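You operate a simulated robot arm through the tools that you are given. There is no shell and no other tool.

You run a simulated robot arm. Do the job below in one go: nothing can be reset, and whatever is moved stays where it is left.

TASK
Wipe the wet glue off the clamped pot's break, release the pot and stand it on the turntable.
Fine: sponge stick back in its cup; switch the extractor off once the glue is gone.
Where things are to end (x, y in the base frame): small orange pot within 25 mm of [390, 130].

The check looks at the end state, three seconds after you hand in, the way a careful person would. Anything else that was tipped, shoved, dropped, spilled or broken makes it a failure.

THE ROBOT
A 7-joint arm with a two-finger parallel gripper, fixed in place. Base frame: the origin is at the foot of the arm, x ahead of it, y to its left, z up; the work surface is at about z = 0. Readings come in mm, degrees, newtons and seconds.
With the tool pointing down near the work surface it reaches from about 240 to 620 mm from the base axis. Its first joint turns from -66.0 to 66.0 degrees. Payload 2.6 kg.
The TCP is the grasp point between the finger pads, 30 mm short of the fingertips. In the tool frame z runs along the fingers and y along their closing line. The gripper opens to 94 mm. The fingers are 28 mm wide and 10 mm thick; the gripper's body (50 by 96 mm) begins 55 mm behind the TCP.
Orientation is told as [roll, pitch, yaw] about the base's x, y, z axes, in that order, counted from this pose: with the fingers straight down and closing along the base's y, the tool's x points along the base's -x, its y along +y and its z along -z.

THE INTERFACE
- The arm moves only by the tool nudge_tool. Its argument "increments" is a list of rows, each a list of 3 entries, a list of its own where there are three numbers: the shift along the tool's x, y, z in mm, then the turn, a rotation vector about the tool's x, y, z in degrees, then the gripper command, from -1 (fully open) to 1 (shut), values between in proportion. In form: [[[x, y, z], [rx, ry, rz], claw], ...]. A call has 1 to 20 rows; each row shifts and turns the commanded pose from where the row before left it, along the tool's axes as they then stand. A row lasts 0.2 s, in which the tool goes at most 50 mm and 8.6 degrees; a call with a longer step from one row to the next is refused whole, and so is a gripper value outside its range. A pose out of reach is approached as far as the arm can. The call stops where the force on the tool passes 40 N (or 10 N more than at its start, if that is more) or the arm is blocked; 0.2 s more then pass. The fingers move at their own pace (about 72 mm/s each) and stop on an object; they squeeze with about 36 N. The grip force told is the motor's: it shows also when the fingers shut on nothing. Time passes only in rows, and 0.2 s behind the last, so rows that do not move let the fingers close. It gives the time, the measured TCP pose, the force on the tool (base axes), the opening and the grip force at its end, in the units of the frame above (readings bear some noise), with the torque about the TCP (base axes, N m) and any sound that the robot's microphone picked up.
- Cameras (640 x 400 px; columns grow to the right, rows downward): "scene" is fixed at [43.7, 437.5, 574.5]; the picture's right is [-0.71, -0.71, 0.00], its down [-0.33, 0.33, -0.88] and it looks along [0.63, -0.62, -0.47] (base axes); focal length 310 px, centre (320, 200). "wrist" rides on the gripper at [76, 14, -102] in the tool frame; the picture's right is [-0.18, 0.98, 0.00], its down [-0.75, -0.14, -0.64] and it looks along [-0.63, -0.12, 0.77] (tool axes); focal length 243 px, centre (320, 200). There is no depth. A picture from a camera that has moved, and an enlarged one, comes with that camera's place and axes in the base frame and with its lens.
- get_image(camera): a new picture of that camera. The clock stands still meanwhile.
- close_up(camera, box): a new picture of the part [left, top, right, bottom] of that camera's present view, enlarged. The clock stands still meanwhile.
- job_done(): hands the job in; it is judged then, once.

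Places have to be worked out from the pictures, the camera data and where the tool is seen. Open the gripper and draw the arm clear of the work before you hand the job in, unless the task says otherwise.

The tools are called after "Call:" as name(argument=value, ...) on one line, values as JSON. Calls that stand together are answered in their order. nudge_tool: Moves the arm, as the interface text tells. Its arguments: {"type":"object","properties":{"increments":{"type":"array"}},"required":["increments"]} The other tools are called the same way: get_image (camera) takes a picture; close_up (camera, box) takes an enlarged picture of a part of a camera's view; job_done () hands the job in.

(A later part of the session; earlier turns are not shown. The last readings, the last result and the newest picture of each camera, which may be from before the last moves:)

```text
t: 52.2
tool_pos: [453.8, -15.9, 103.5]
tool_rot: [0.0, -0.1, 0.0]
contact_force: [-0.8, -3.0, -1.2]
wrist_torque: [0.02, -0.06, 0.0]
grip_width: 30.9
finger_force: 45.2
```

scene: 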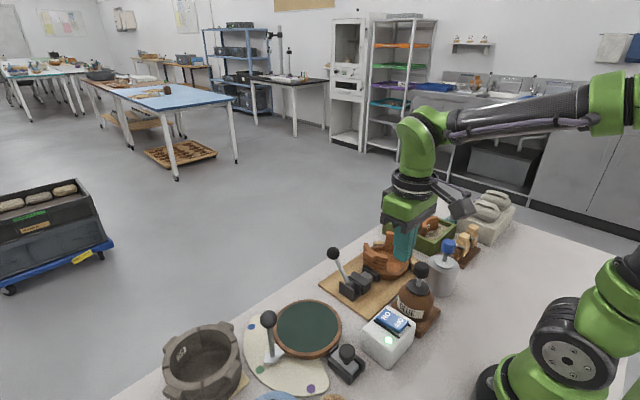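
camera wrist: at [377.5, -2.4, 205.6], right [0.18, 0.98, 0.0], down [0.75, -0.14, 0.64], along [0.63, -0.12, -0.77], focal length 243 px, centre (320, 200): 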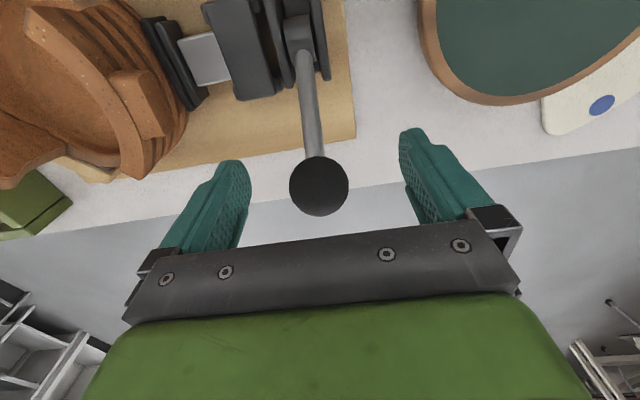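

Ball gripped (30.9 mm). I start swinging the lever toward -x along its arc about the pivot, a few degrees at a time, watching the force.

Call:
nudge_tool(increments=[[[3.1, 0, -2.5], [0, 0, 0], 1], [[3.1, 0, -2.4], [0, 0, 0], 1], [[0, 0, 0], [0, 0, 0], 1]])

Call:
close_up(camera="scene", box=[310, 195, 420, 305])

```text
t: 53.0
tool_pos: [448.4, -15.9, 107.2]
tool_rot: [-0.1, -0.1, 0.1]
contact_force: [7.4, -4.5, -12.1]
wrist_torque: [-0.04, -1.11, 0.15]
grip_width: 30.8
finger_force: 45.0
```

```text
3.64 times, centred on (365, 250) of scene
camera zoom: at [43.8, 437.5, 574.5], right [-0.71, -0.71, 0.0], down [-0.33, 0.33, -0.88], along [0.63, -0.62, -0.47], focal length 1126 px, centre (156, 18)
```

zoom: 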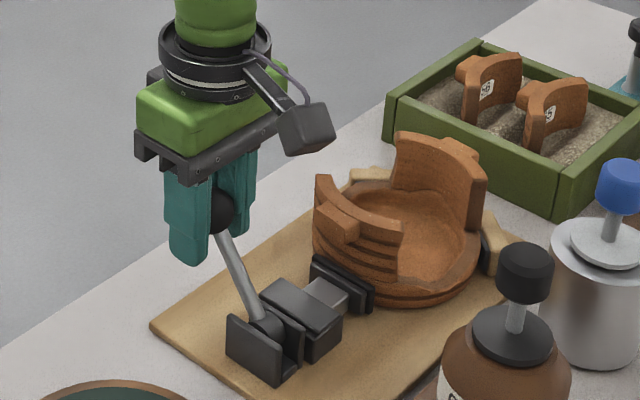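

The lever moves with ~13 N tangential resistance. I continue along the arc in small steps.

Call:
nudge_tool(increments=[[[3.2, 0, -2.1], [0, 0, 0], 1], [[3.3, 0, -2.0], [0, 0, 0], 1], [[3.4, 0, -1.8], [0, 0, 0], 1], [[3.5, 0, -1.7], [0, 0, 0], 1]])

Call:
close_up(camera="scene", box=[310, 195, 420, 305])

```text
t: 54.0
tool_pos: [434.9, -15.0, 115.0]
tool_rot: [-0.1, -0.1, 0.0]
contact_force: [9.4, -5.1, -11.9]
wrist_torque: [-0.02, -1.14, 0.04]
grip_width: 30.9
finger_force: 44.4
```

```text
3.64 times, centred on (365, 250) of scene
camera zoom: at [43.8, 437.5, 574.5], right [-0.71, -0.71, 0.0], down [-0.33, 0.33, -0.88], along [0.63, -0.62, -0.47], focal length 1126 px, centre (156, 18)
```

zoom: 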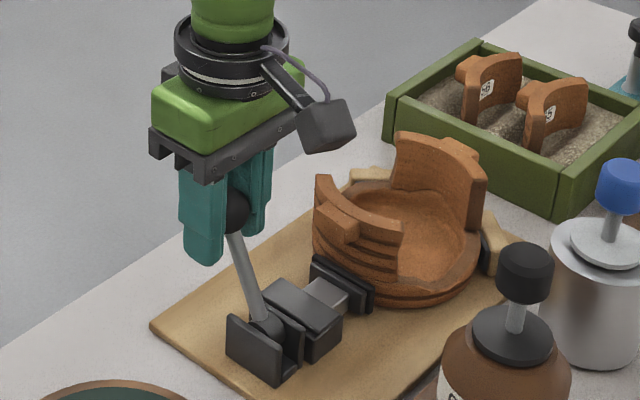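

Call:
nudge_tool(increments=[[[4.0, 0, -1.6], [0, 0, 0], 1], [[4.0, 0, -1.4], [0, 0, 0], 1], [[4.0, 0, -1.2], [0, 0, 0], 1], [[4.0, 0, -1.0], [0, 0, 0], 1], [[4.0, 0, -0.8], [0, 0, 0], 1], [[4.0, 0, -0.5], [0, 0, 0], 1]])

Call:
close_up(camera="scene", box=[310, 195, 420, 305])

```text
t: 55.4
tool_pos: [410.7, -16.5, 121.7]
tool_rot: [-0.1, -0.4, 0.1]
contact_force: [14.3, -8.6, 5.6]
wrist_torque: [-0.02, -1.15, 0.06]
grip_width: 30.7
finger_force: 44.9
```

```text
3.64 times, centred on (365, 250) of scene
camera zoom: at [43.7, 437.5, 574.5], right [-0.71, -0.71, 0.0], down [-0.33, 0.33, -0.88], along [0.63, -0.62, -0.47], focal length 1126 px, centre (156, 18)
```

zoom: 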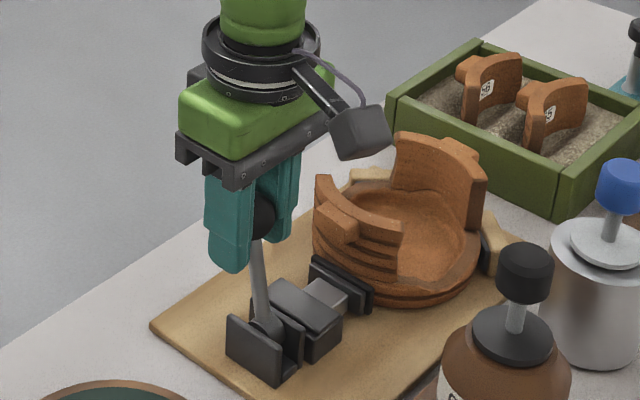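

Slight sideways load (Fy -8.6) suggests the swing plane drifts toward -y; I add a small -y component and continue past vertical.

Call:
nudge_tool(increments=[[[3.5, -0.8, -1.0], [0, 0, 0], 1], [[4, -0.5, -0.7], [0, 0, 0], 1], [[4, -0.4, -0.3], [0, 0, 0], 1], [[4, -0.3, 0], [0, 0, 0], 1]])

Call:
close_up(camera="scene", box=[310, 195, 420, 305])

```text
t: 56.4
tool_pos: [396.5, -16.1, 123.5]
tool_rot: [0.0, -0.3, 0.1]
contact_force: [14.3, 5.8, 7.7]
wrist_torque: [0.01, -1.25, 0.11]
grip_width: 31.1
finger_force: 45.4
```

```text
3.64 times, centred on (365, 250) of scene
camera zoom: at [43.7, 437.5, 574.5], right [-0.71, -0.71, 0.0], down [-0.33, 0.33, -0.88], along [0.63, -0.62, -0.47], focal length 1126 px, centre (156, 18)
```

zoom: 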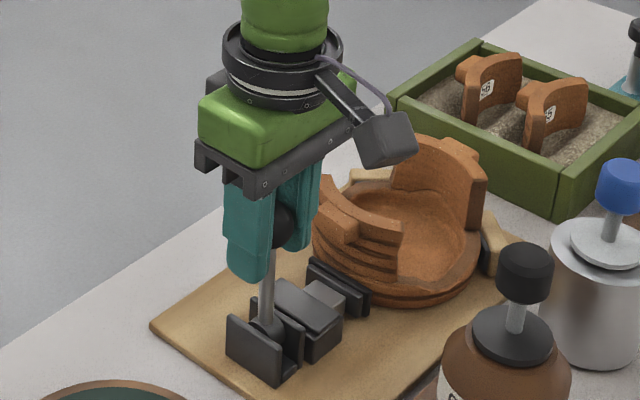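

Call:
nudge_tool(increments=[[[4, 0.4, -0.3], [0, 0, 0], 1], [[4, 0, 0.1], [0, 0, 0], 1], [[4, 0, 0.4], [0, 0, 0], 1], [[4, 0, 0.6], [0, 0, 0], 1], [[4, 0, 0.8], [0, 0, 0], 1]])

Call:
close_up(camera="scene", box=[310, 195, 420, 305])

```text
t: 57.6
tool_pos: [375.3, -16.5, 123.9]
tool_rot: [0.1, -0.3, -0.1]
contact_force: [11.4, 14.2, 16.2]
wrist_torque: [-0.02, -1.29, 0.11]
grip_width: 30.8
finger_force: 44.9
```

```text
3.64 times, centred on (365, 250) of scene
camera zoom: at [43.6, 437.5, 574.5], right [-0.71, -0.71, 0.0], down [-0.33, 0.33, -0.88], along [0.63, -0.62, -0.47], focal length 1126 px, centre (156, 18)
```

zoom: 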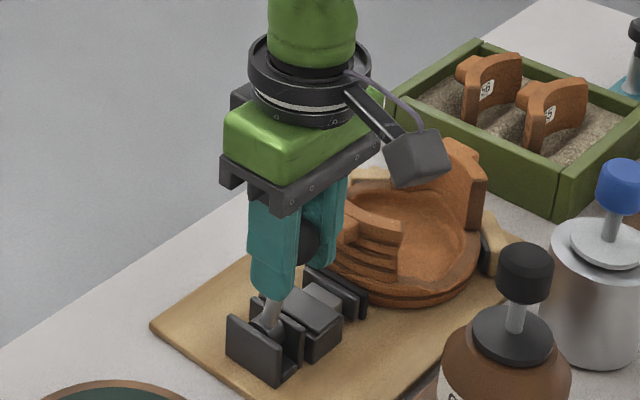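

Forces show my arc is a bit off (Fy +14, Fz +16). I check the ball's place in the grip from the wrist camera before going on.

Call:
get_image(camera="wrist")

Call:
close_up(camera="wrist", box=[240, 60, 400, 220])

```text
taken
camera wrist: at [299.5, -3.1, 225.1], right [0.18, 0.98, 0.0], down [0.75, -0.14, 0.65], along [0.64, -0.12, -0.76], focal length 243 px, centre (320, 200)
```

wrist: 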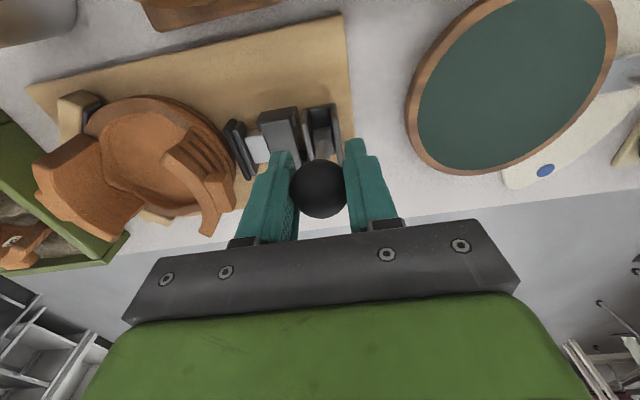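

```text
2.50 times, centred on (320, 140) of wrist
camera zoom: at [299.5, -3.1, 225.1], right [0.18, 0.98, 0.0], down [0.75, -0.14, 0.65], along [0.64, -0.12, -0.76], focal length 606 px, centre (320, 350)
```

zoom: 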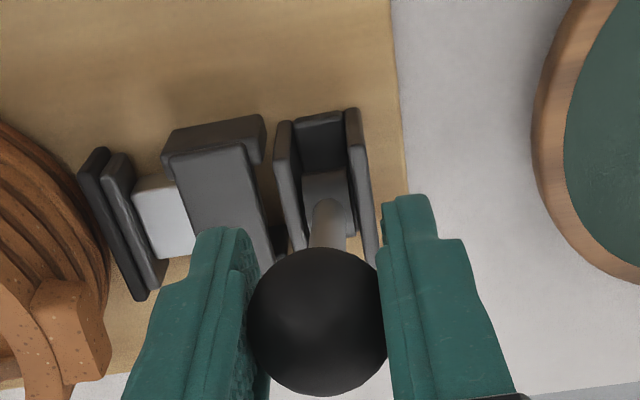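

The ball is still centred in the grip and the jaw pad is retracting. Refitting gives pivot ≈(390,28), R≈97; I follow that corrected arc.

Call:
nudge_tool(increments=[[[3.4, 1, -1.2], [0, 0, 0], 1], [[4, 0, 0.9], [0, 0, 0], 1], [[4, 0, 1.0], [0, 0, 0], 1], [[4, 0, 1.3], [0, 0, 0], 1], [[4, 0, 1.4], [0, 0, 0], 1]])

Call:
close_up(camera="wrist", box=[200, 60, 400, 220])

```text
t: 58.8
tool_pos: [356.7, -16.5, 118.5]
tool_rot: [-0.1, -0.2, 0.1]
contact_force: [23.9, 9.4, -20.7]
wrist_torque: [-0.05, -1.17, 0.09]
grip_width: 31.4
finger_force: 44.4
```

```text
2.50 times, centred on (300, 140) of wrist
camera zoom: at [279.7, -2.9, 220.0], right [0.18, 0.98, 0.0], down [0.75, -0.14, 0.64], along [0.63, -0.12, -0.76], focal length 606 px, centre (370, 350)
```

zoom: 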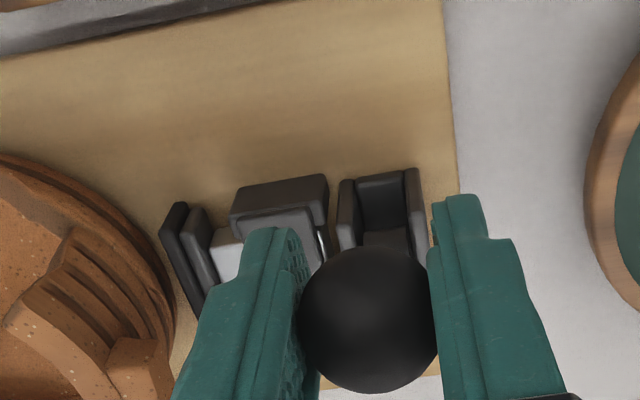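

The gap between pad and pot is growing. Refit gives pivot ≈(390,18.6), R≈105; I continue down the far side of the arc accordingly.

Call:
nudge_tool(increments=[[[4, 0, 3.1], [0, 0, 0], 1], [[4, 0.3, 1.7], [0, 0, 0], 1], [[4, 0, 1.9], [0, 0, 0], 1]])

Call:
close_up(camera="scene", box=[310, 195, 420, 305])

```text
t: 59.6
tool_pos: [344.9, -16.9, 112.7]
tool_rot: [-0.1, -0.3, 0.0]
contact_force: [16.6, 5.0, -1.0]
wrist_torque: [0.01, -1.26, 0.06]
grip_width: 31.6
finger_force: 45.2
```

```text
3.64 times, centred on (365, 250) of scene
camera zoom: at [43.7, 437.5, 574.5], right [-0.71, -0.71, 0.0], down [-0.33, 0.33, -0.88], along [0.63, -0.62, -0.47], focal length 1126 px, centre (156, 18)
```

zoom: 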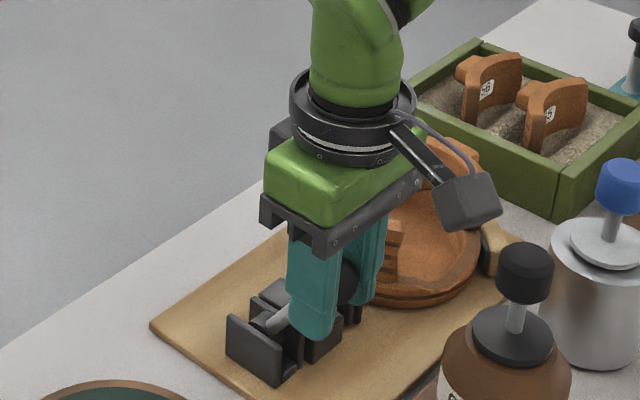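

Force is now mainly tangential (fine). Continue to the end of the throw.

Call:
nudge_tool(increments=[[[4, 0, 2.1], [0, 0, 0], 1], [[4, 0, 2.4], [0, 0, 0], 1], [[4, 0, 2.6], [0, 0, 0], 1]])

Call:
close_up(camera="wrist", box=[160, 40, 400, 220])

```text
t: 60.4
tool_pos: [335.0, -15.8, 106.2]
tool_rot: [-0.1, -0.7, 0.1]
contact_force: [33.2, 6.2, -14.0]
wrist_torque: [-0.05, -0.7, -0.01]
grip_width: 31.4
finger_force: 45.0
```

```text
2.22 times, centred on (280, 130) of wrist
camera zoom: at [257.5, -3.0, 207.1], right [0.18, 0.98, 0.0], down [0.75, -0.14, 0.65], along [0.64, -0.12, -0.76], focal length 539 px, centre (409, 356)
```

zoom: 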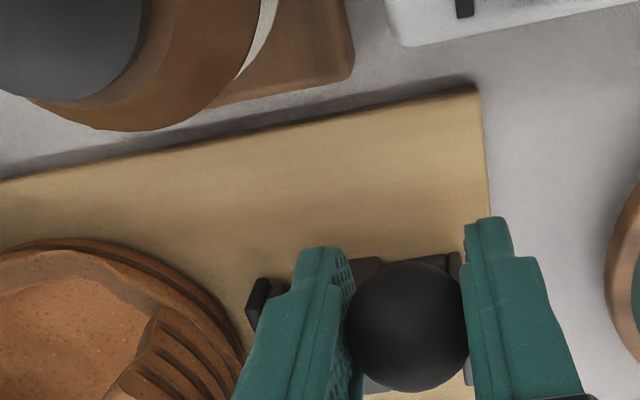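

Resistance jumped to ~36 N: likely the end stop. I relax the command, open the fingers and look at the lever's and jaw's state.

Call:
nudge_tool(increments=[[[-2.3, 0, -0.5], [0, 0, 0], 1], [[0, 0, 0], [0, 0, 0], 1], [[0, 0, 0], [0, 0, 0], 0.2], [[0, 0, 0], [0, 0, 0], -0.3], [[0, 0, 0], [0, 0, 0], -1], [[0, 0, 0], [0, 0, 0], -1], [[0, 0, 0], [0, 0, 0], -1]])

Call:
get_image(camera="wrist")

Call:
close_up(camera="scene", box=[310, 195, 420, 305])

```text
t: 62.0
tool_pos: [332.4, -15.5, 105.3]
tool_rot: [0.0, 0.0, 0.0]
contact_force: [0.2, 0.1, -0.7]
wrist_torque: [0.02, 0.01, -0.01]
grip_width: 94.2
finger_force: 0.1
```

```text
taken
camera wrist: at [257.4, -2.5, 207.4], right [0.18, 0.98, 0.0], down [0.75, -0.14, 0.64], along [0.63, -0.12, -0.77], focal length 243 px, centre (320, 200)
```

wrist: 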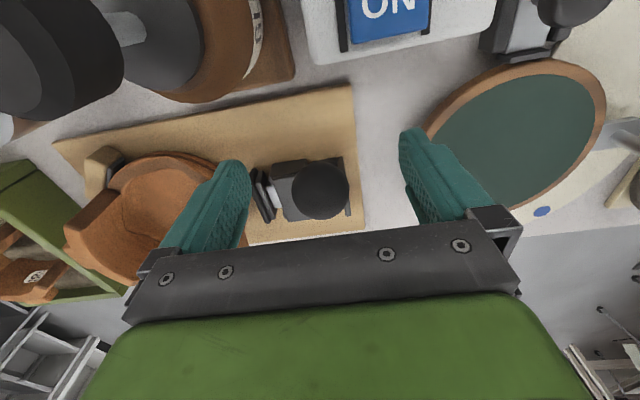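

```text
3.64 times, centred on (365, 250) of scene
camera zoom: at [43.7, 437.5, 574.5], right [-0.71, -0.71, 0.0], down [-0.33, 0.33, -0.88], along [0.63, -0.62, -0.47], focal length 1126 px, centre (156, 18)
```

zoom: 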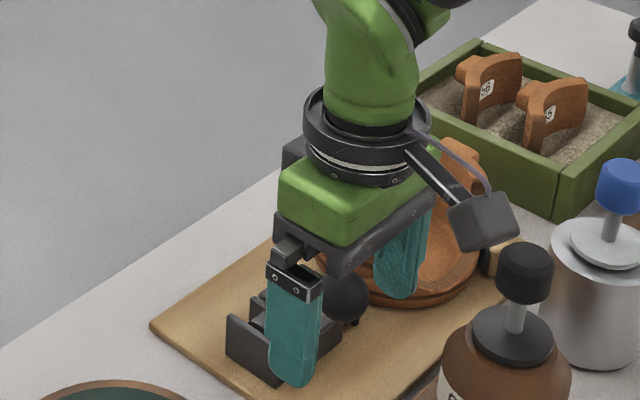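

The lever stays where it was put. I rise straight up with open fingers and look at the clamp from above.

Call:
nudge_tool(increments=[[[0, 0, -25], [0, 0, 0], -1], [[0, 0, -45], [0, 0, 0], -1], [[0, 0, -45], [0, 0, 0], -1], [[0, 0, -45], [0, 0, 0], -1], [[0, -10, -10], [0, 0, 0], -1], [[0, 0, 0], [0, 0, 0], -1]])

Call:
get_image(camera="wrist")

Call:
close_up(camera="wrist", box=[160, 40, 360, 180])

Call:
close_up(camera="scene", box=[310, 215, 420, 315])

```text
t: 63.4
tool_pos: [332.7, -26.0, 275.1]
tool_rot: [0.0, 0.0, 0.0]
contact_force: [0.3, 0.0, -0.3]
wrist_torque: [0.02, 0.03, 0.03]
grip_width: 94.2
finger_force: 0.2
```

```text
taken
camera wrist: at [257.8, -12.0, 377.4], right [0.18, 0.98, 0.0], down [0.75, -0.14, 0.64], along [0.63, -0.12, -0.77], focal length 243 px, centre (320, 200)
```

wrist: 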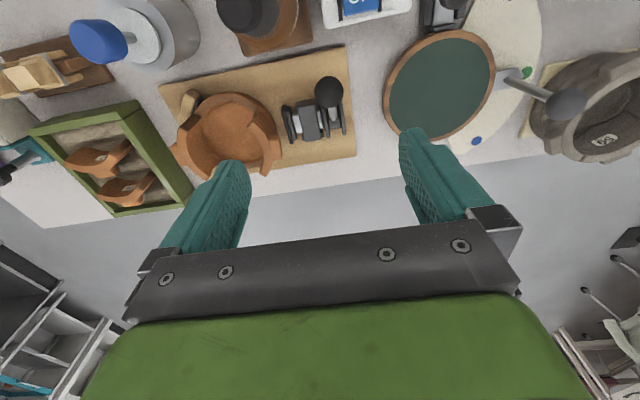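

```text
2.86 times, centred on (260, 110) of wrist
camera zoom: at [257.8, -12.0, 377.4], right [0.18, 0.98, 0.0], down [0.75, -0.14, 0.64], along [0.63, -0.12, -0.77], focal length 693 px, centre (491, 457)
```

zoom: 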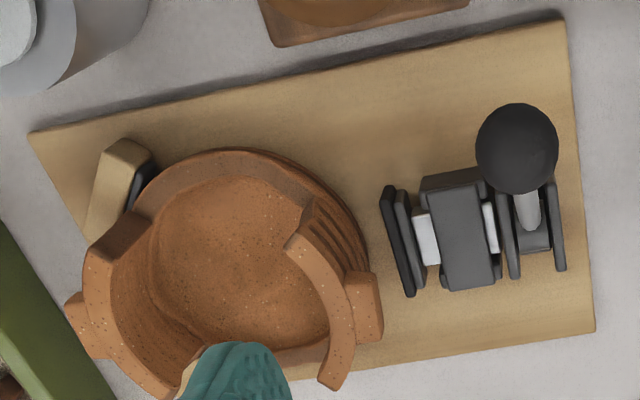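

```text
4.00 times, centred on (365, 265) of scene
camera zoom: at [43.7, 437.5, 574.5], right [-0.71, -0.71, 0.0], down [-0.33, 0.33, -0.88], along [0.63, -0.62, -0.47], focal length 1238 px, centre (140, -60)
```

zoom: 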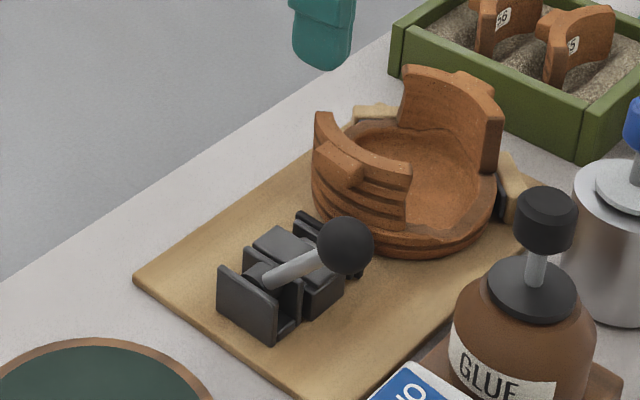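

The clamp jaw has retracted ~20 mm and the pot is free. Pot centre fits (395,-169), R≈62, with lugs at radius ≈76 along an axis turned ~7°. I'll grip the -y wall at its lug (near (387.5,-230)), since that keeps the gripper away from the lever beyond the turntable; first I go above it with a -7° yaw to look.

Call:
nudge_tool(increments=[[[-9, -34, 5], [0, 0, 0], -1], [[-9, -34, 5], [0, 0, 0], -1], [[-9, -34, 5], [0, 0, 0], -1], [[-9, -34, 15], [0, 0, 0], -1], [[-9, -34, 20], [0, 0, 0], -1], [[-8.7, -34, 20], [0, 0, 0], -1], [[0, 0, 0], [0, 0, 7], -1], [[0, 0, 0], [0, 0, 0], -1]])

Call:
get_image(camera="wrist")

Call:
close_up(camera="wrist", box=[230, 50, 410, 180])

Call:
close_up(camera="scene", box=[340, 175, 470, 295])

```text
t: 65.2
tool_pos: [387.0, -230.3, 204.3]
tool_rot: [0.0, 0.1, -7.1]
contact_force: [0.2, -0.4, 0.6]
wrist_torque: [-0.03, -0.02, 0.01]
grip_width: 93.9
finger_force: 0.0
```

```text
taken
camera wrist: at [313.4, -207.8, 307.1], right [0.3, 0.95, 0.0], down [0.73, -0.23, 0.64], along [0.61, -0.2, -0.77], focal length 243 px, centre (320, 200)
```

wrist: 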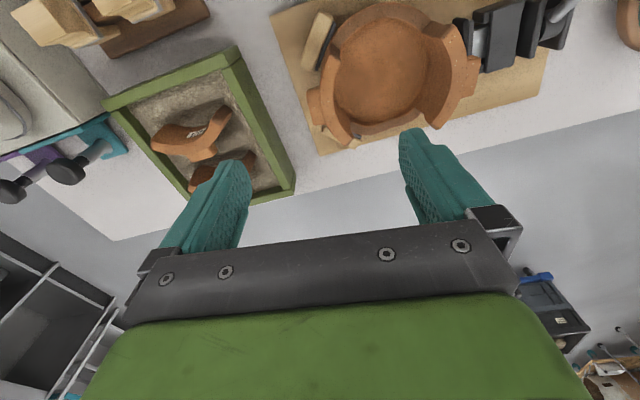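

```text
3.08 times, centred on (320, 115) of wrist
camera zoom: at [313.4, -207.8, 307.1], right [0.3, 0.95, 0.0], down [0.73, -0.23, 0.64], along [0.61, -0.2, -0.77], focal length 746 px, centre (320, 462)
```

zoom: 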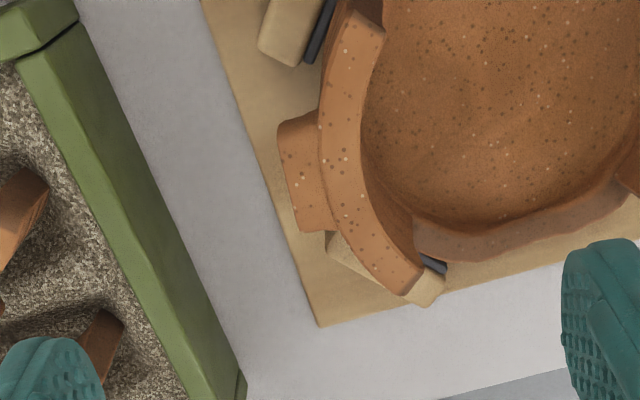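

```text
3.33 times, centred on (405, 235) of scene
camera zoom: at [43.7, 437.5, 574.5], right [-0.71, -0.71, 0.0], down [-0.33, 0.33, -0.88], along [0.63, -0.62, -0.47], focal length 1032 px, centre (37, 83)
```

zoom: 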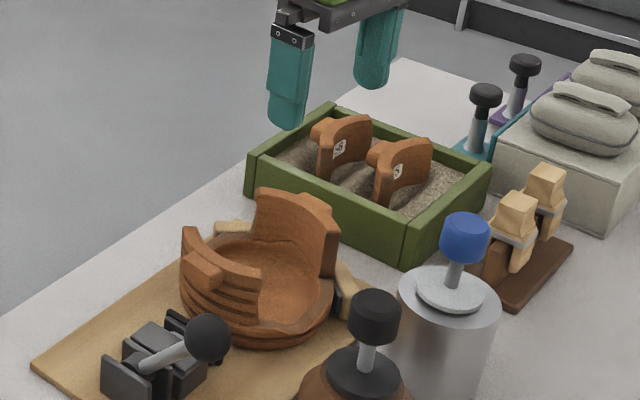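

The lug face is exactly parallel to the finger pads at this yaw. Centre of the lug is ~4.5 mm further along tool -x and ~1 mm +y. I set a 56 mm opening and descend to just above the rim to check.

Call:
nudge_tool(increments=[[[-2.5, 0.5, 20], [0, 0, 0], -0.2], [[-2, 0.4, 25], [0, 0, 0], -0.2], [[0, 0, 25], [0, 0, 0], -0.2], [[0, 0, 18], [0, 0, 0], -0.2], [[0, 0, 0], [0, 0, 0], -0.2]])

Call:
get_image(camera="wrist")

Call:
close_up(camera="wrist", box=[220, 90, 420, 240])

Call:
close_up(camera="scene", box=[350, 195, 450, 285])

```text
t: 66.4
tool_pos: [391.0, -229.5, 116.0]
tool_rot: [-0.1, -0.1, -7.0]
contact_force: [-0.7, 0.0, -1.2]
wrist_torque: [0.0, 0.01, 0.01]
grip_width: 56.6
finger_force: 0.1
```

```text
taken
camera wrist: at [317.7, -206.8, 218.8], right [0.3, 0.95, 0.0], down [0.73, -0.23, 0.64], along [0.61, -0.19, -0.77], focal length 243 px, centre (320, 200)
```

wrist: 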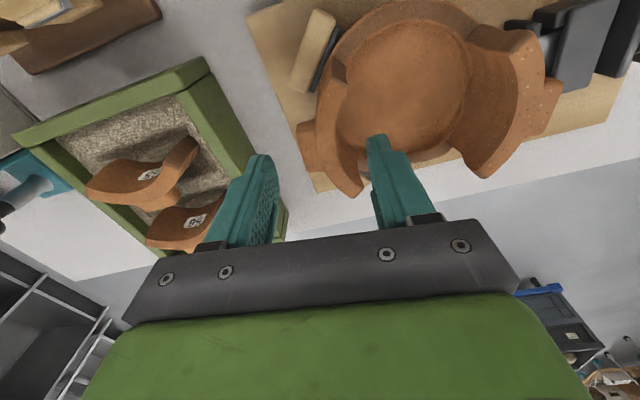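

```text
2.67 times, centred on (320, 165) of wrist
camera zoom: at [317.7, -206.8, 218.8], right [0.3, 0.95, 0.0], down [0.73, -0.23, 0.64], along [0.61, -0.19, -0.77], focal length 647 px, centre (320, 293)
```

zoom: 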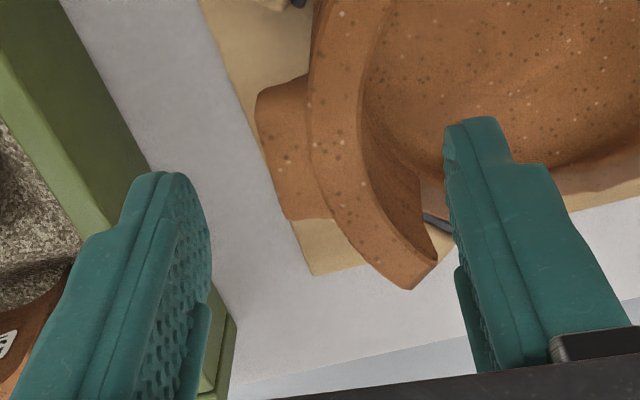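

```text
4.44 times, centred on (400, 240) of scene
camera zoom: at [43.7, 437.5, 574.5], right [-0.71, -0.71, 0.0], down [-0.33, 0.33, -0.88], along [0.63, -0.62, -0.47], focal length 1376 px, centre (-36, 22)
```

zoom: 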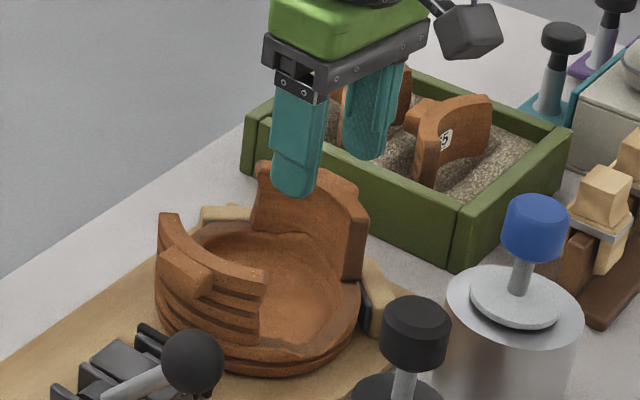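

Alignment is nearly right: the lug/wall stack is ~24 mm thick with centre ~1.5 mm to tool -y and 2.5 mm to tool -x. I correct and lower to put the fingertips at z≈36 on either side of the wall.

Call:
nudge_tool(increments=[[[-2.5, -1.4, 10], [0, 0, 0], -0.2], [[0, 0, 12], [0, 0, 0], -0.2], [[0, 0, 12], [0, 0, 0], -0.2], [[0, 0, 10], [0, 0, 0], -0.2], [[0, 0, 6], [0, 0, 0], -0.2], [[0, 0, 0], [0, 0, 0], -0.2]])

Call:
close_up(camera="wrist", box=[220, 90, 420, 240])

Call:
close_up(camera="scene", box=[350, 195, 450, 285])

```text
t: 67.8
tool_pos: [393.5, -230.1, 67.7]
tool_rot: [0.1, 0.0, -7.0]
contact_force: [-0.3, 0.0, 0.6]
wrist_torque: [-0.02, -0.04, 0.03]
grip_width: 56.4
finger_force: 0.0
```

```text
2.67 times, centred on (320, 165) of wrist
camera zoom: at [320.4, -208.8, 169.0], right [0.3, 0.95, 0.0], down [0.73, -0.23, 0.64], along [0.61, -0.19, -0.77], focal length 647 px, centre (320, 293)
```

zoom: 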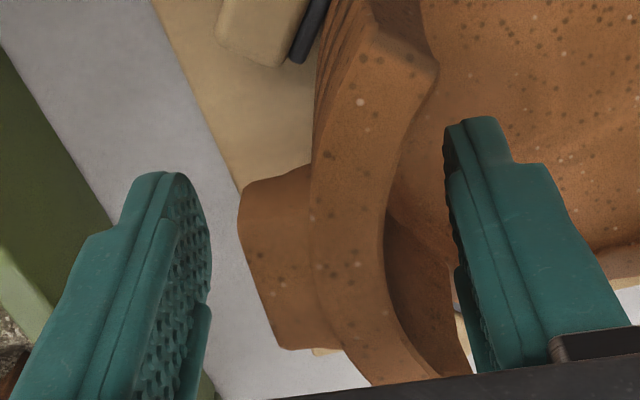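

```text
4.44 times, centred on (400, 240) of scene
camera zoom: at [43.7, 437.5, 574.5], right [-0.71, -0.71, 0.0], down [-0.33, 0.33, -0.88], along [0.63, -0.62, -0.47], focal length 1376 px, centre (-36, 22)
```

zoom: 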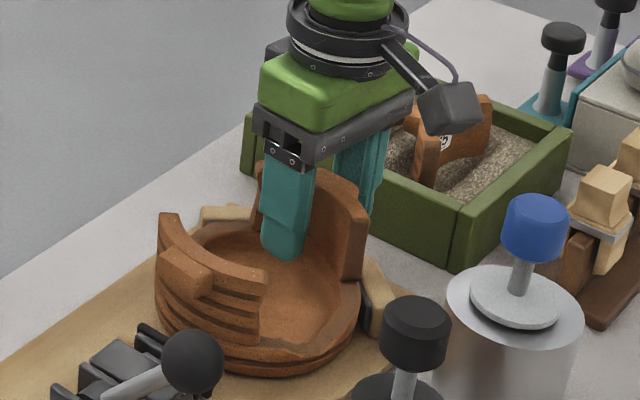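

Fingers straddle the wall and lug, well centred. I close the grip.

Call:
nudge_tool(increments=[[[0, 0, 0], [0, 0, 0], 0.2], [[0, 0, 0], [0, 0, 0], 1], [[0, 0, 0], [0, 0, 0], 1], [[0, 0, 0], [0, 0, 0], 1]])

Call:
close_up(camera="wrist", box=[220, 90, 420, 240])

Call:
close_up(camera="scene", box=[350, 195, 450, 285])

```text
t: 68.8
tool_pos: [394.0, -228.8, 67.1]
tool_rot: [0.2, 0.1, -6.7]
contact_force: [-6.4, 23.6, 6.3]
wrist_torque: [0.47, -0.01, 1.01]
grip_width: 31.4
finger_force: 35.9
```

```text
2.67 times, centred on (320, 165) of wrist
camera zoom: at [320.9, -206.8, 169.0], right [0.3, 0.95, 0.0], down [0.73, -0.23, 0.64], along [0.61, -0.19, -0.77], focal length 647 px, centre (320, 293)
```

zoom: 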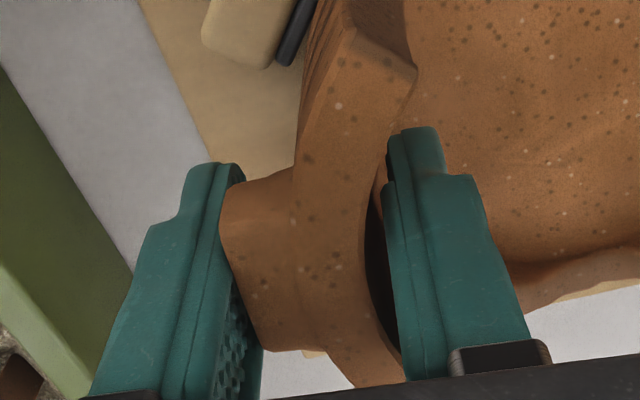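

```text
4.44 times, centred on (400, 240) of scene
camera zoom: at [43.7, 437.5, 574.4], right [-0.71, -0.71, 0.0], down [-0.33, 0.33, -0.88], along [0.63, -0.62, -0.47], focal length 1376 px, centre (-36, 22)
```

zoom: 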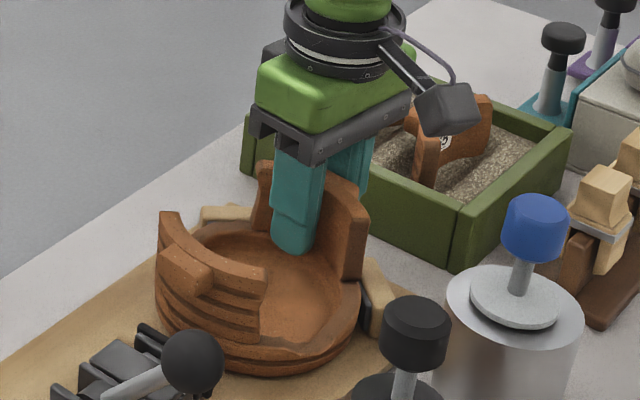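

Gripped (31.4 mm), but the pot sits ~1.8 mm toward +y of the TCP so the tool is loaded sideways (Fy 23.6). I shift the command to relieve that before lifting.

Call:
nudge_tool(increments=[[[0, 1.0, 0], [0, 0, 0], 1], [[0, 0.8, 0], [0, 0, 0], 1], [[0, 0, 0], [0, 0, 0], 1]])

```text
t: 69.6
tool_pos: [394.5, -228.5, 66.2]
tool_rot: [0.1, 0.1, -7.0]
contact_force: [-3.5, 17.9, -0.1]
wrist_torque: [0.33, 0.08, 0.65]
grip_width: 31.0
finger_force: 36.3
```

Call:
nudge_tool(increments=[[[0, 1.2, 0], [0, 0, 0], 1], [[0, 0, 0], [0, 0, 0], 1]])

```text
t: 70.2
tool_pos: [394.0, -228.3, 66.5]
tool_rot: [0.0, 0.1, -7.2]
contact_force: [-8.6, 13.6, 0.3]
wrist_torque: [0.26, 0.23, 0.65]
grip_width: 31.0
finger_force: 35.5
```

Call:
nudge_tool(increments=[[[0, 1.0, 0], [0, 0, 0], 1], [[0, 0, 0], [0, 0, 0], 1]])

Call:
close_up(camera="wrist", box=[220, 90, 420, 240])

Call:
close_up(camera="scene", box=[350, 195, 450, 285])

```text
t: 70.8
tool_pos: [394.6, -226.9, 67.1]
tool_rot: [0.2, 0.2, -7.2]
contact_force: [-15.5, 14.5, 1.1]
wrist_torque: [0.25, 0.3, 0.69]
grip_width: 29.9
finger_force: 35.9
```

```text
2.67 times, centred on (320, 165) of wrist
camera zoom: at [320.2, -204.5, 169.2], right [0.3, 0.95, 0.0], down [0.73, -0.23, 0.64], along [0.61, -0.19, -0.77], focal length 647 px, centre (320, 293)
```

zoom: 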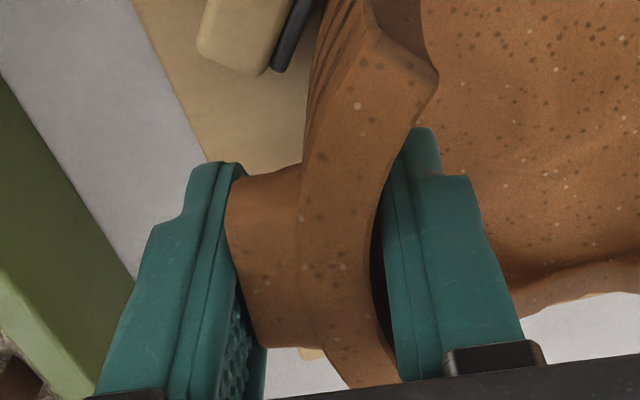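

```text
4.44 times, centred on (400, 240) of scene
camera zoom: at [43.7, 437.5, 574.5], right [-0.71, -0.71, 0.0], down [-0.33, 0.33, -0.88], along [0.63, -0.62, -0.47], focal length 1376 px, centre (-36, 22)
```

zoom: 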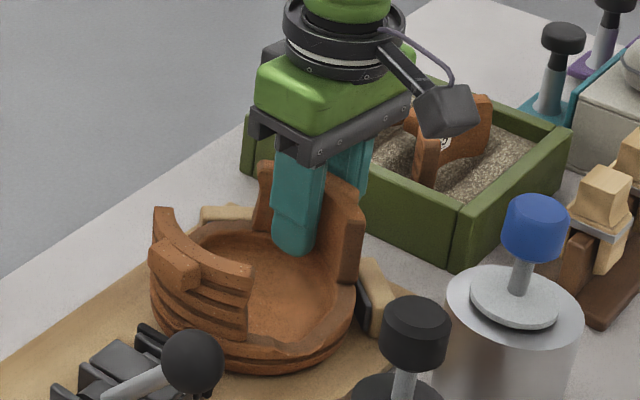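

The pot shifted a few mm off the stops while gripped; remaining lateral load is friction against the board/stop. I ease the x load a little and lift slowly by a few mm.

Call:
nudge_tool(increments=[[[1.0, 0.5, 0], [0, 0, 0], 1], [[0, 0, -1.5], [0, 0, 0], 1], [[0, 0, -1.5], [0, 0, 0], 1], [[0, 0, -2], [0, 0, 0], 1]])

Call:
close_up(camera="scene", box=[340, 205, 440, 295])

Call:
close_up(camera="wrist", box=[220, 90, 420, 240])

```text
t: 71.8
tool_pos: [393.1, -226.2, 69.9]
tool_rot: [0.0, 0.3, -7.0]
contact_force: [-9.6, 11.4, -11.0]
wrist_torque: [0.18, 0.77, 0.76]
grip_width: 28.8
finger_force: 35.8
```

```text
4.44 times, centred on (390, 250) of scene
camera zoom: at [43.8, 437.4, 574.5], right [-0.71, -0.71, 0.0], down [-0.33, 0.33, -0.88], along [0.63, -0.62, -0.47], focal length 1376 px, centre (9, -22)
```

zoom: 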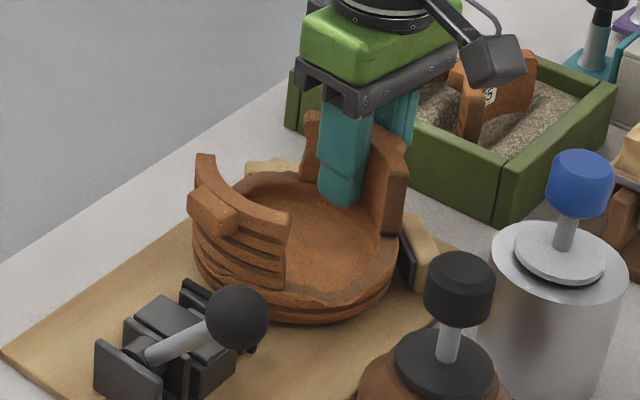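

```text
2.67 times, centred on (320, 165) of wrist
camera zoom: at [319.3, -203.7, 173.6], right [0.3, 0.95, 0.0], down [0.73, -0.23, 0.64], along [0.61, -0.19, -0.77], focal length 647 px, centre (320, 293)
```

zoom: 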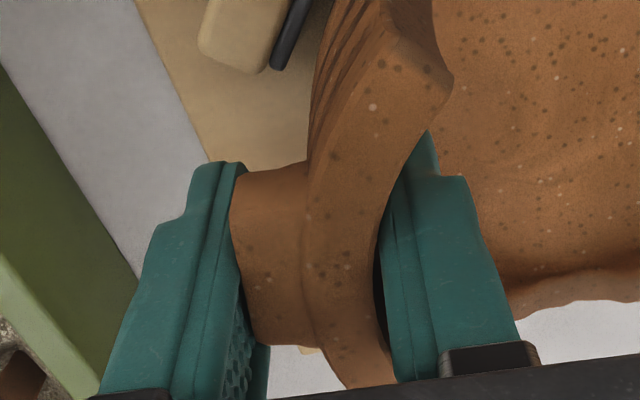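

Call:
nudge_tool(increments=[[[0, 0, -2], [0, 0, 0], 1], [[0, 0, -3], [0, 0, 0], 1], [[0, 0, -3], [0, 0, 0], 1], [[0, 0, 0], [0, 0, 0], 1]])

Call:
close_up(camera="scene", box=[340, 205, 440, 295])

Call:
close_up(camera="wrist", box=[220, 60, 480, 240])

```text
t: 72.8
tool_pos: [392.5, -226.7, 80.8]
tool_rot: [0.1, 0.3, -7.0]
contact_force: [-9.4, 10.9, -10.2]
wrist_torque: [0.18, 0.78, 0.73]
grip_width: 28.5
finger_force: 36.1
```

```text
4.44 times, centred on (390, 250) of scene
camera zoom: at [43.8, 437.4, 574.5], right [-0.71, -0.71, 0.0], down [-0.33, 0.33, -0.88], along [0.63, -0.62, -0.47], focal length 1376 px, centre (9, -22)
```

zoom: 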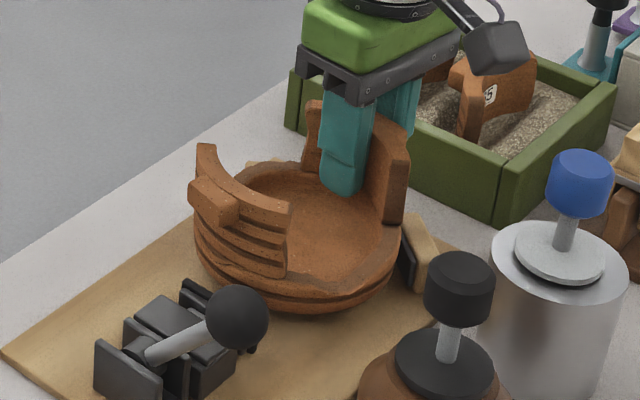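

```text
2.22 times, centred on (350, 150) of wrist
camera zoom: at [319.1, -203.7, 181.9], right [0.3, 0.95, 0.0], down [0.73, -0.23, 0.64], along [0.61, -0.19, -0.77], focal length 539 px, centre (253, 311)
```

zoom: 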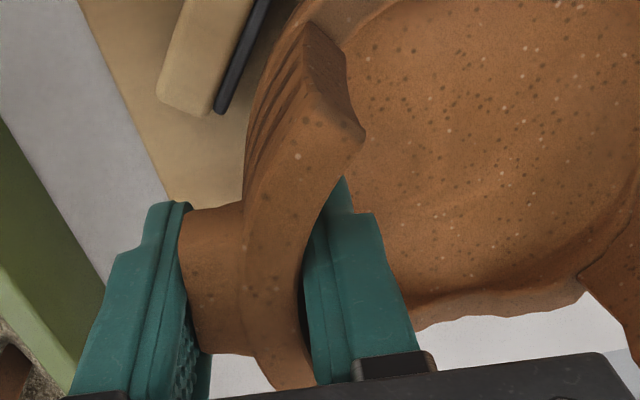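

The pot is off the board and near level; remaining lateral force points to it still brushing the +x stop (29 mm tall). I keep lifting to clear the stops.

Call:
nudge_tool(increments=[[[0, 0, -3], [0, 0, 0], 1], [[0, 0, -4], [0, 0, 0], 1], [[0, 0, -4], [0, 0, 0], 1], [[0, 0, -4], [0, 0, 0], 1], [[0, 0, 0], [0, 0, 0], 1]])

Call:
close_up(camera="scene", box=[340, 195, 440, 295])

Call:
get_image(camera="wrist")

```text
t: 74.0
tool_pos: [393.5, -227.3, 95.3]
tool_rot: [0.0, 0.0, -7.0]
contact_force: [0.2, -0.3, -4.1]
wrist_torque: [-0.26, 0.02, 0.02]
grip_width: 28.5
finger_force: 36.0
```

```text
4.00 times, centred on (390, 245) of scene
camera zoom: at [43.7, 437.5, 574.5], right [-0.71, -0.71, 0.0], down [-0.33, 0.33, -0.88], along [0.63, -0.62, -0.47], focal length 1238 px, centre (40, 20)
```

zoom: 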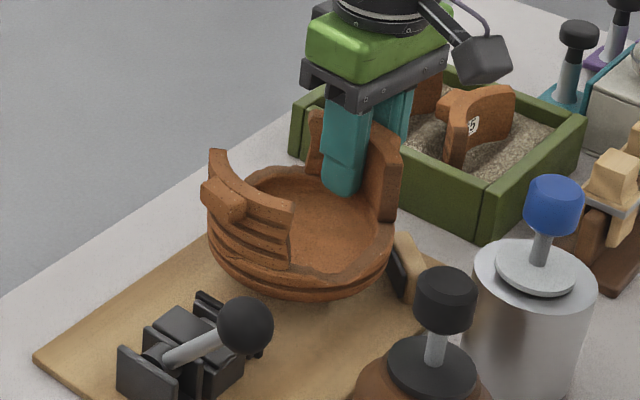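

```text
taken
camera wrist: at [319.9, -204.5, 197.5], right [0.3, 0.95, 0.0], down [0.73, -0.23, 0.64], along [0.61, -0.2, -0.77], focal length 243 px, centre (320, 200)
```

wrist: 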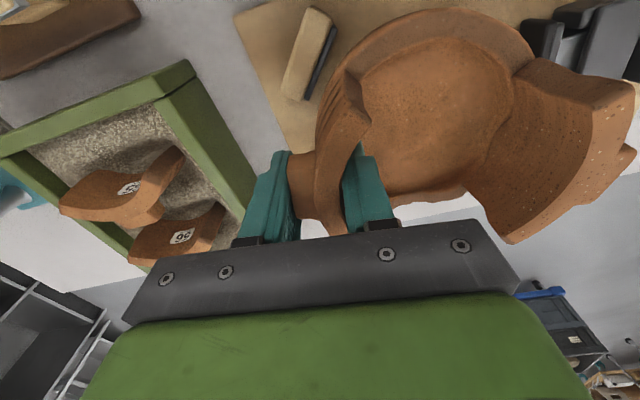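

The pot hangs free and level: weight ≈4 N, centre about (7,62) mm from the TCP. I raise it so its base clears the lever ball (z≈122).

Call:
nudge_tool(increments=[[[0, 0, -10], [0, 0, 0], 1], [[0, 0, -18], [0, 0, 0], 1], [[0, 0, -22], [0, 0, 0], 1], [[0, 0, -22], [0, 0, 0], 1], [[0, 0, -22], [0, 0, 0], 1], [[0, 0, -16], [0, 0, 0], 1], [[0, 0, -5], [0, 0, 0], 1]])

Call:
get_image(camera="scene")

Call:
close_up(camera="scene", box=[340, 145, 440, 245])

Call:
close_up(camera="scene", box=[230, 285, 370, 400])

```text
t: 75.6
tool_pos: [393.4, -226.8, 209.8]
tool_rot: [0.0, 0.0, -7.0]
contact_force: [0.6, 0.1, -4.1]
wrist_torque: [-0.25, 0.08, -0.02]
grip_width: 28.5
finger_force: 36.0
```

```text
taken
```

scene: 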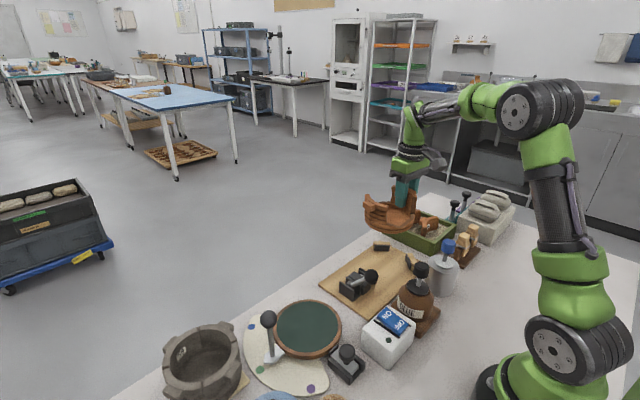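

```text
4.00 times, centred on (390, 195) of scene
camera zoom: at [43.7, 437.5, 574.5], right [-0.71, -0.71, 0.0], down [-0.33, 0.33, -0.88], along [0.63, -0.62, -0.47], focal length 1238 px, centre (40, 220)
```

zoom: 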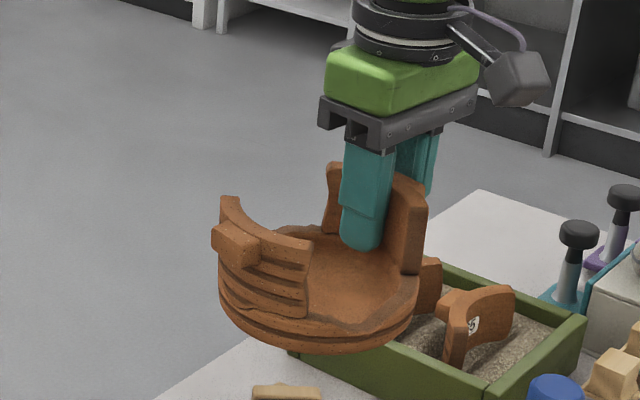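

```text
3.48 times, centred on (300, 342) of scene
camera zoom: at [43.7, 437.5, 574.5], right [-0.71, -0.71, 0.0], down [-0.33, 0.33, -0.88], along [0.63, -0.62, -0.47], focal length 1077 px, centre (390, -296)
```

zoom: 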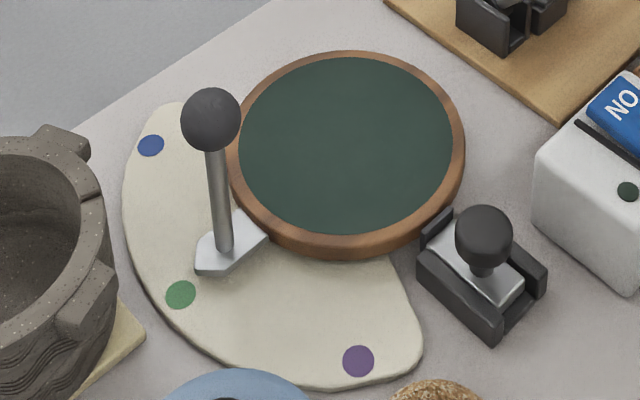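

The pot is level and high enough (base ≈155). The turntable centre fits (391,132), radius ≈73, top z≈18; its selector lever's ball stands at about (394,222,114), so I'll turn the pot to keep its lug away from it. First, translate over.

Call:
nudge_tool(increments=[[[0.2, 12, 0], [0, 0, 0], 1], [[0.4, 22, 0], [0, 0, 0], 1], [[0.4, 27, 0], [0, 0, 0], 1], [[0.4, 27, 0], [0, 0, 0], 1], [[0.4, 27, 0], [0, 0, 0], 1], [[0.4, 27, 0], [0, 0, 0], 1], [[0.4, 27, 0], [0, 0, 0], 1], [[0.4, 27, 0], [0, 0, 0], 1], [[0.4, 27, 0], [0, 0, 0], 1], [[0.4, 27, 0], [0, 0, 0], 1], [[0.4, 27, 0], [0, 0, 0], 1], [[0.4, 20, 0], [0, 0, 0], 1], [[0.3, 9.2, 0], [0, 0, 0], 1]])

Call:
get_image(camera="scene")

```text
t: 78.4
tool_pos: [425.8, 78.8, 209.1]
tool_rot: [0.1, 0.0, -7.2]
contact_force: [-0.8, 0.5, -4.8]
wrist_torque: [-0.28, 0.04, 0.0]
grip_width: 28.5
finger_force: 36.4
```

```text
taken
```

scene: 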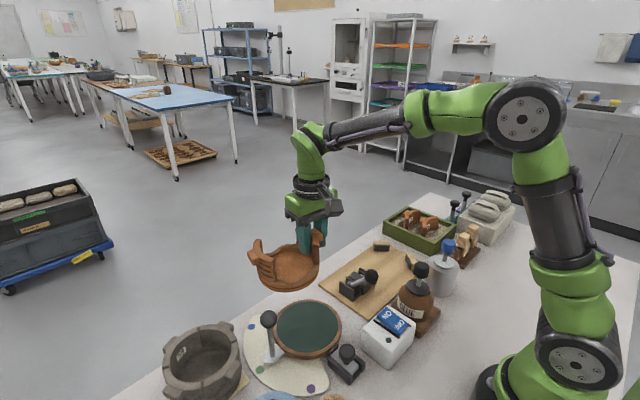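

Now I turn the held pot by +42° of yaw (−42° about tool z) in the air over the turntable.

Call:
nudge_tool(increments=[[[0, 0, 0], [0, 0, -4], 1], [[0, 0, 0], [0, 0, -6], 1], [[0, 0, 0], [0, 0, -6], 1], [[0, 0, 0], [0, 0, -6], 1], [[0, 0, 0], [0, 0, -6], 1], [[0, 0, 0], [0, 0, -6], 1], [[0, 0, 0], [0, 0, -5], 1], [[0, 0, 0], [0, 0, -3], 1], [[0, 0, 0], [0, 0, 0], 1]])

Call:
get_image(camera="scene")

Call:
get_image(camera="wrist")

Call:
close_up(camera="scene", box=[220, 200, 360, 380])

```text
t: 80.4
tool_pos: [425.8, 78.0, 210.3]
tool_rot: [0.0, 0.0, 35.0]
contact_force: [-0.2, -1.0, -5.3]
wrist_torque: [-0.22, -0.18, -0.01]
grip_width: 28.7
finger_force: 36.1
```

```text
taken
```

scene: 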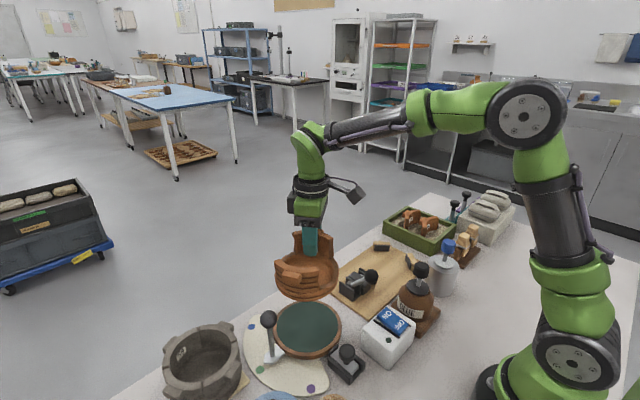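

```text
taken
camera wrist: at [355.8, 44.9, 312.0], right [-0.41, 0.91, 0.0], down [0.7, 0.32, 0.64], along [0.58, 0.27, -0.77], focal length 243 px, centre (320, 200)
```

wrist: 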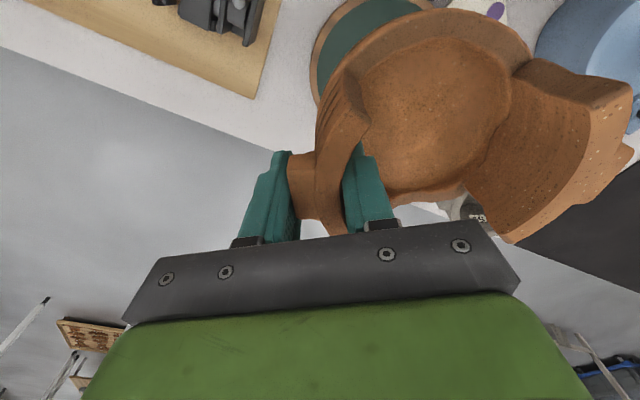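

```text
2.22 times, centred on (290, 290) of scene
camera zoom: at [43.7, 437.5, 574.4], right [-0.71, -0.71, 0.0], down [-0.33, 0.33, -0.88], along [0.63, -0.62, -0.47], focal length 688 px, centre (387, 0)
```

zoom: 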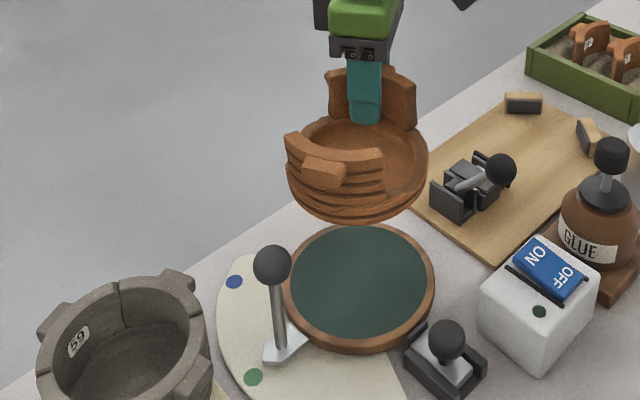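

The pot centre is over ≈(390,128) and its lugs are turned clear of the selector lever. I lower to ~35 mm above the turntable and check clearances.

Call:
nudge_tool(increments=[[[0, 0, 12], [0, 0, 0], 1], [[0, 0, 20], [0, 0, 0], 1], [[0, 0, 22], [0, 0, 0], 1], [[0, 0, 22], [0, 0, 0], 1], [[0, 0, 16], [0, 0, 0], 1], [[0, 0, 8], [0, 0, 0], 1]])

Call:
close_up(camera="scene", box=[220, 240, 370, 380])

Call:
get_image(camera="wrist")

```text
t: 81.8
tool_pos: [425.8, 77.1, 109.4]
tool_rot: [0.0, 0.0, 35.0]
contact_force: [-1.3, -0.4, -4.0]
wrist_torque: [-0.2, -0.14, 0.0]
grip_width: 28.6
finger_force: 35.7
```

```text
2.86 times, centred on (295, 310) of scene
camera zoom: at [43.7, 437.5, 574.4], right [-0.71, -0.71, 0.0], down [-0.33, 0.33, -0.88], along [0.63, -0.62, -0.47], focal length 884 px, centre (391, -114)
```

zoom: 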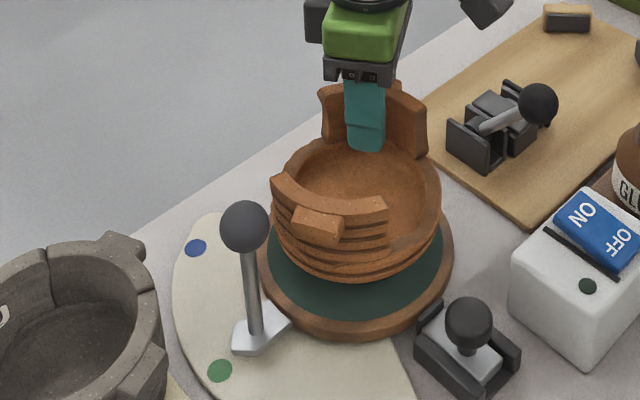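

```text
taken
camera wrist: at [355.3, 45.1, 212.0], right [-0.41, 0.91, 0.0], down [0.7, 0.32, 0.64], along [0.58, 0.26, -0.77], focal length 243 px, centre (320, 200)
```

wrist: 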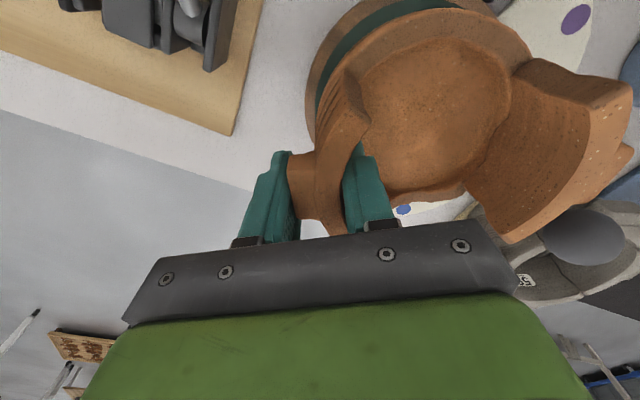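

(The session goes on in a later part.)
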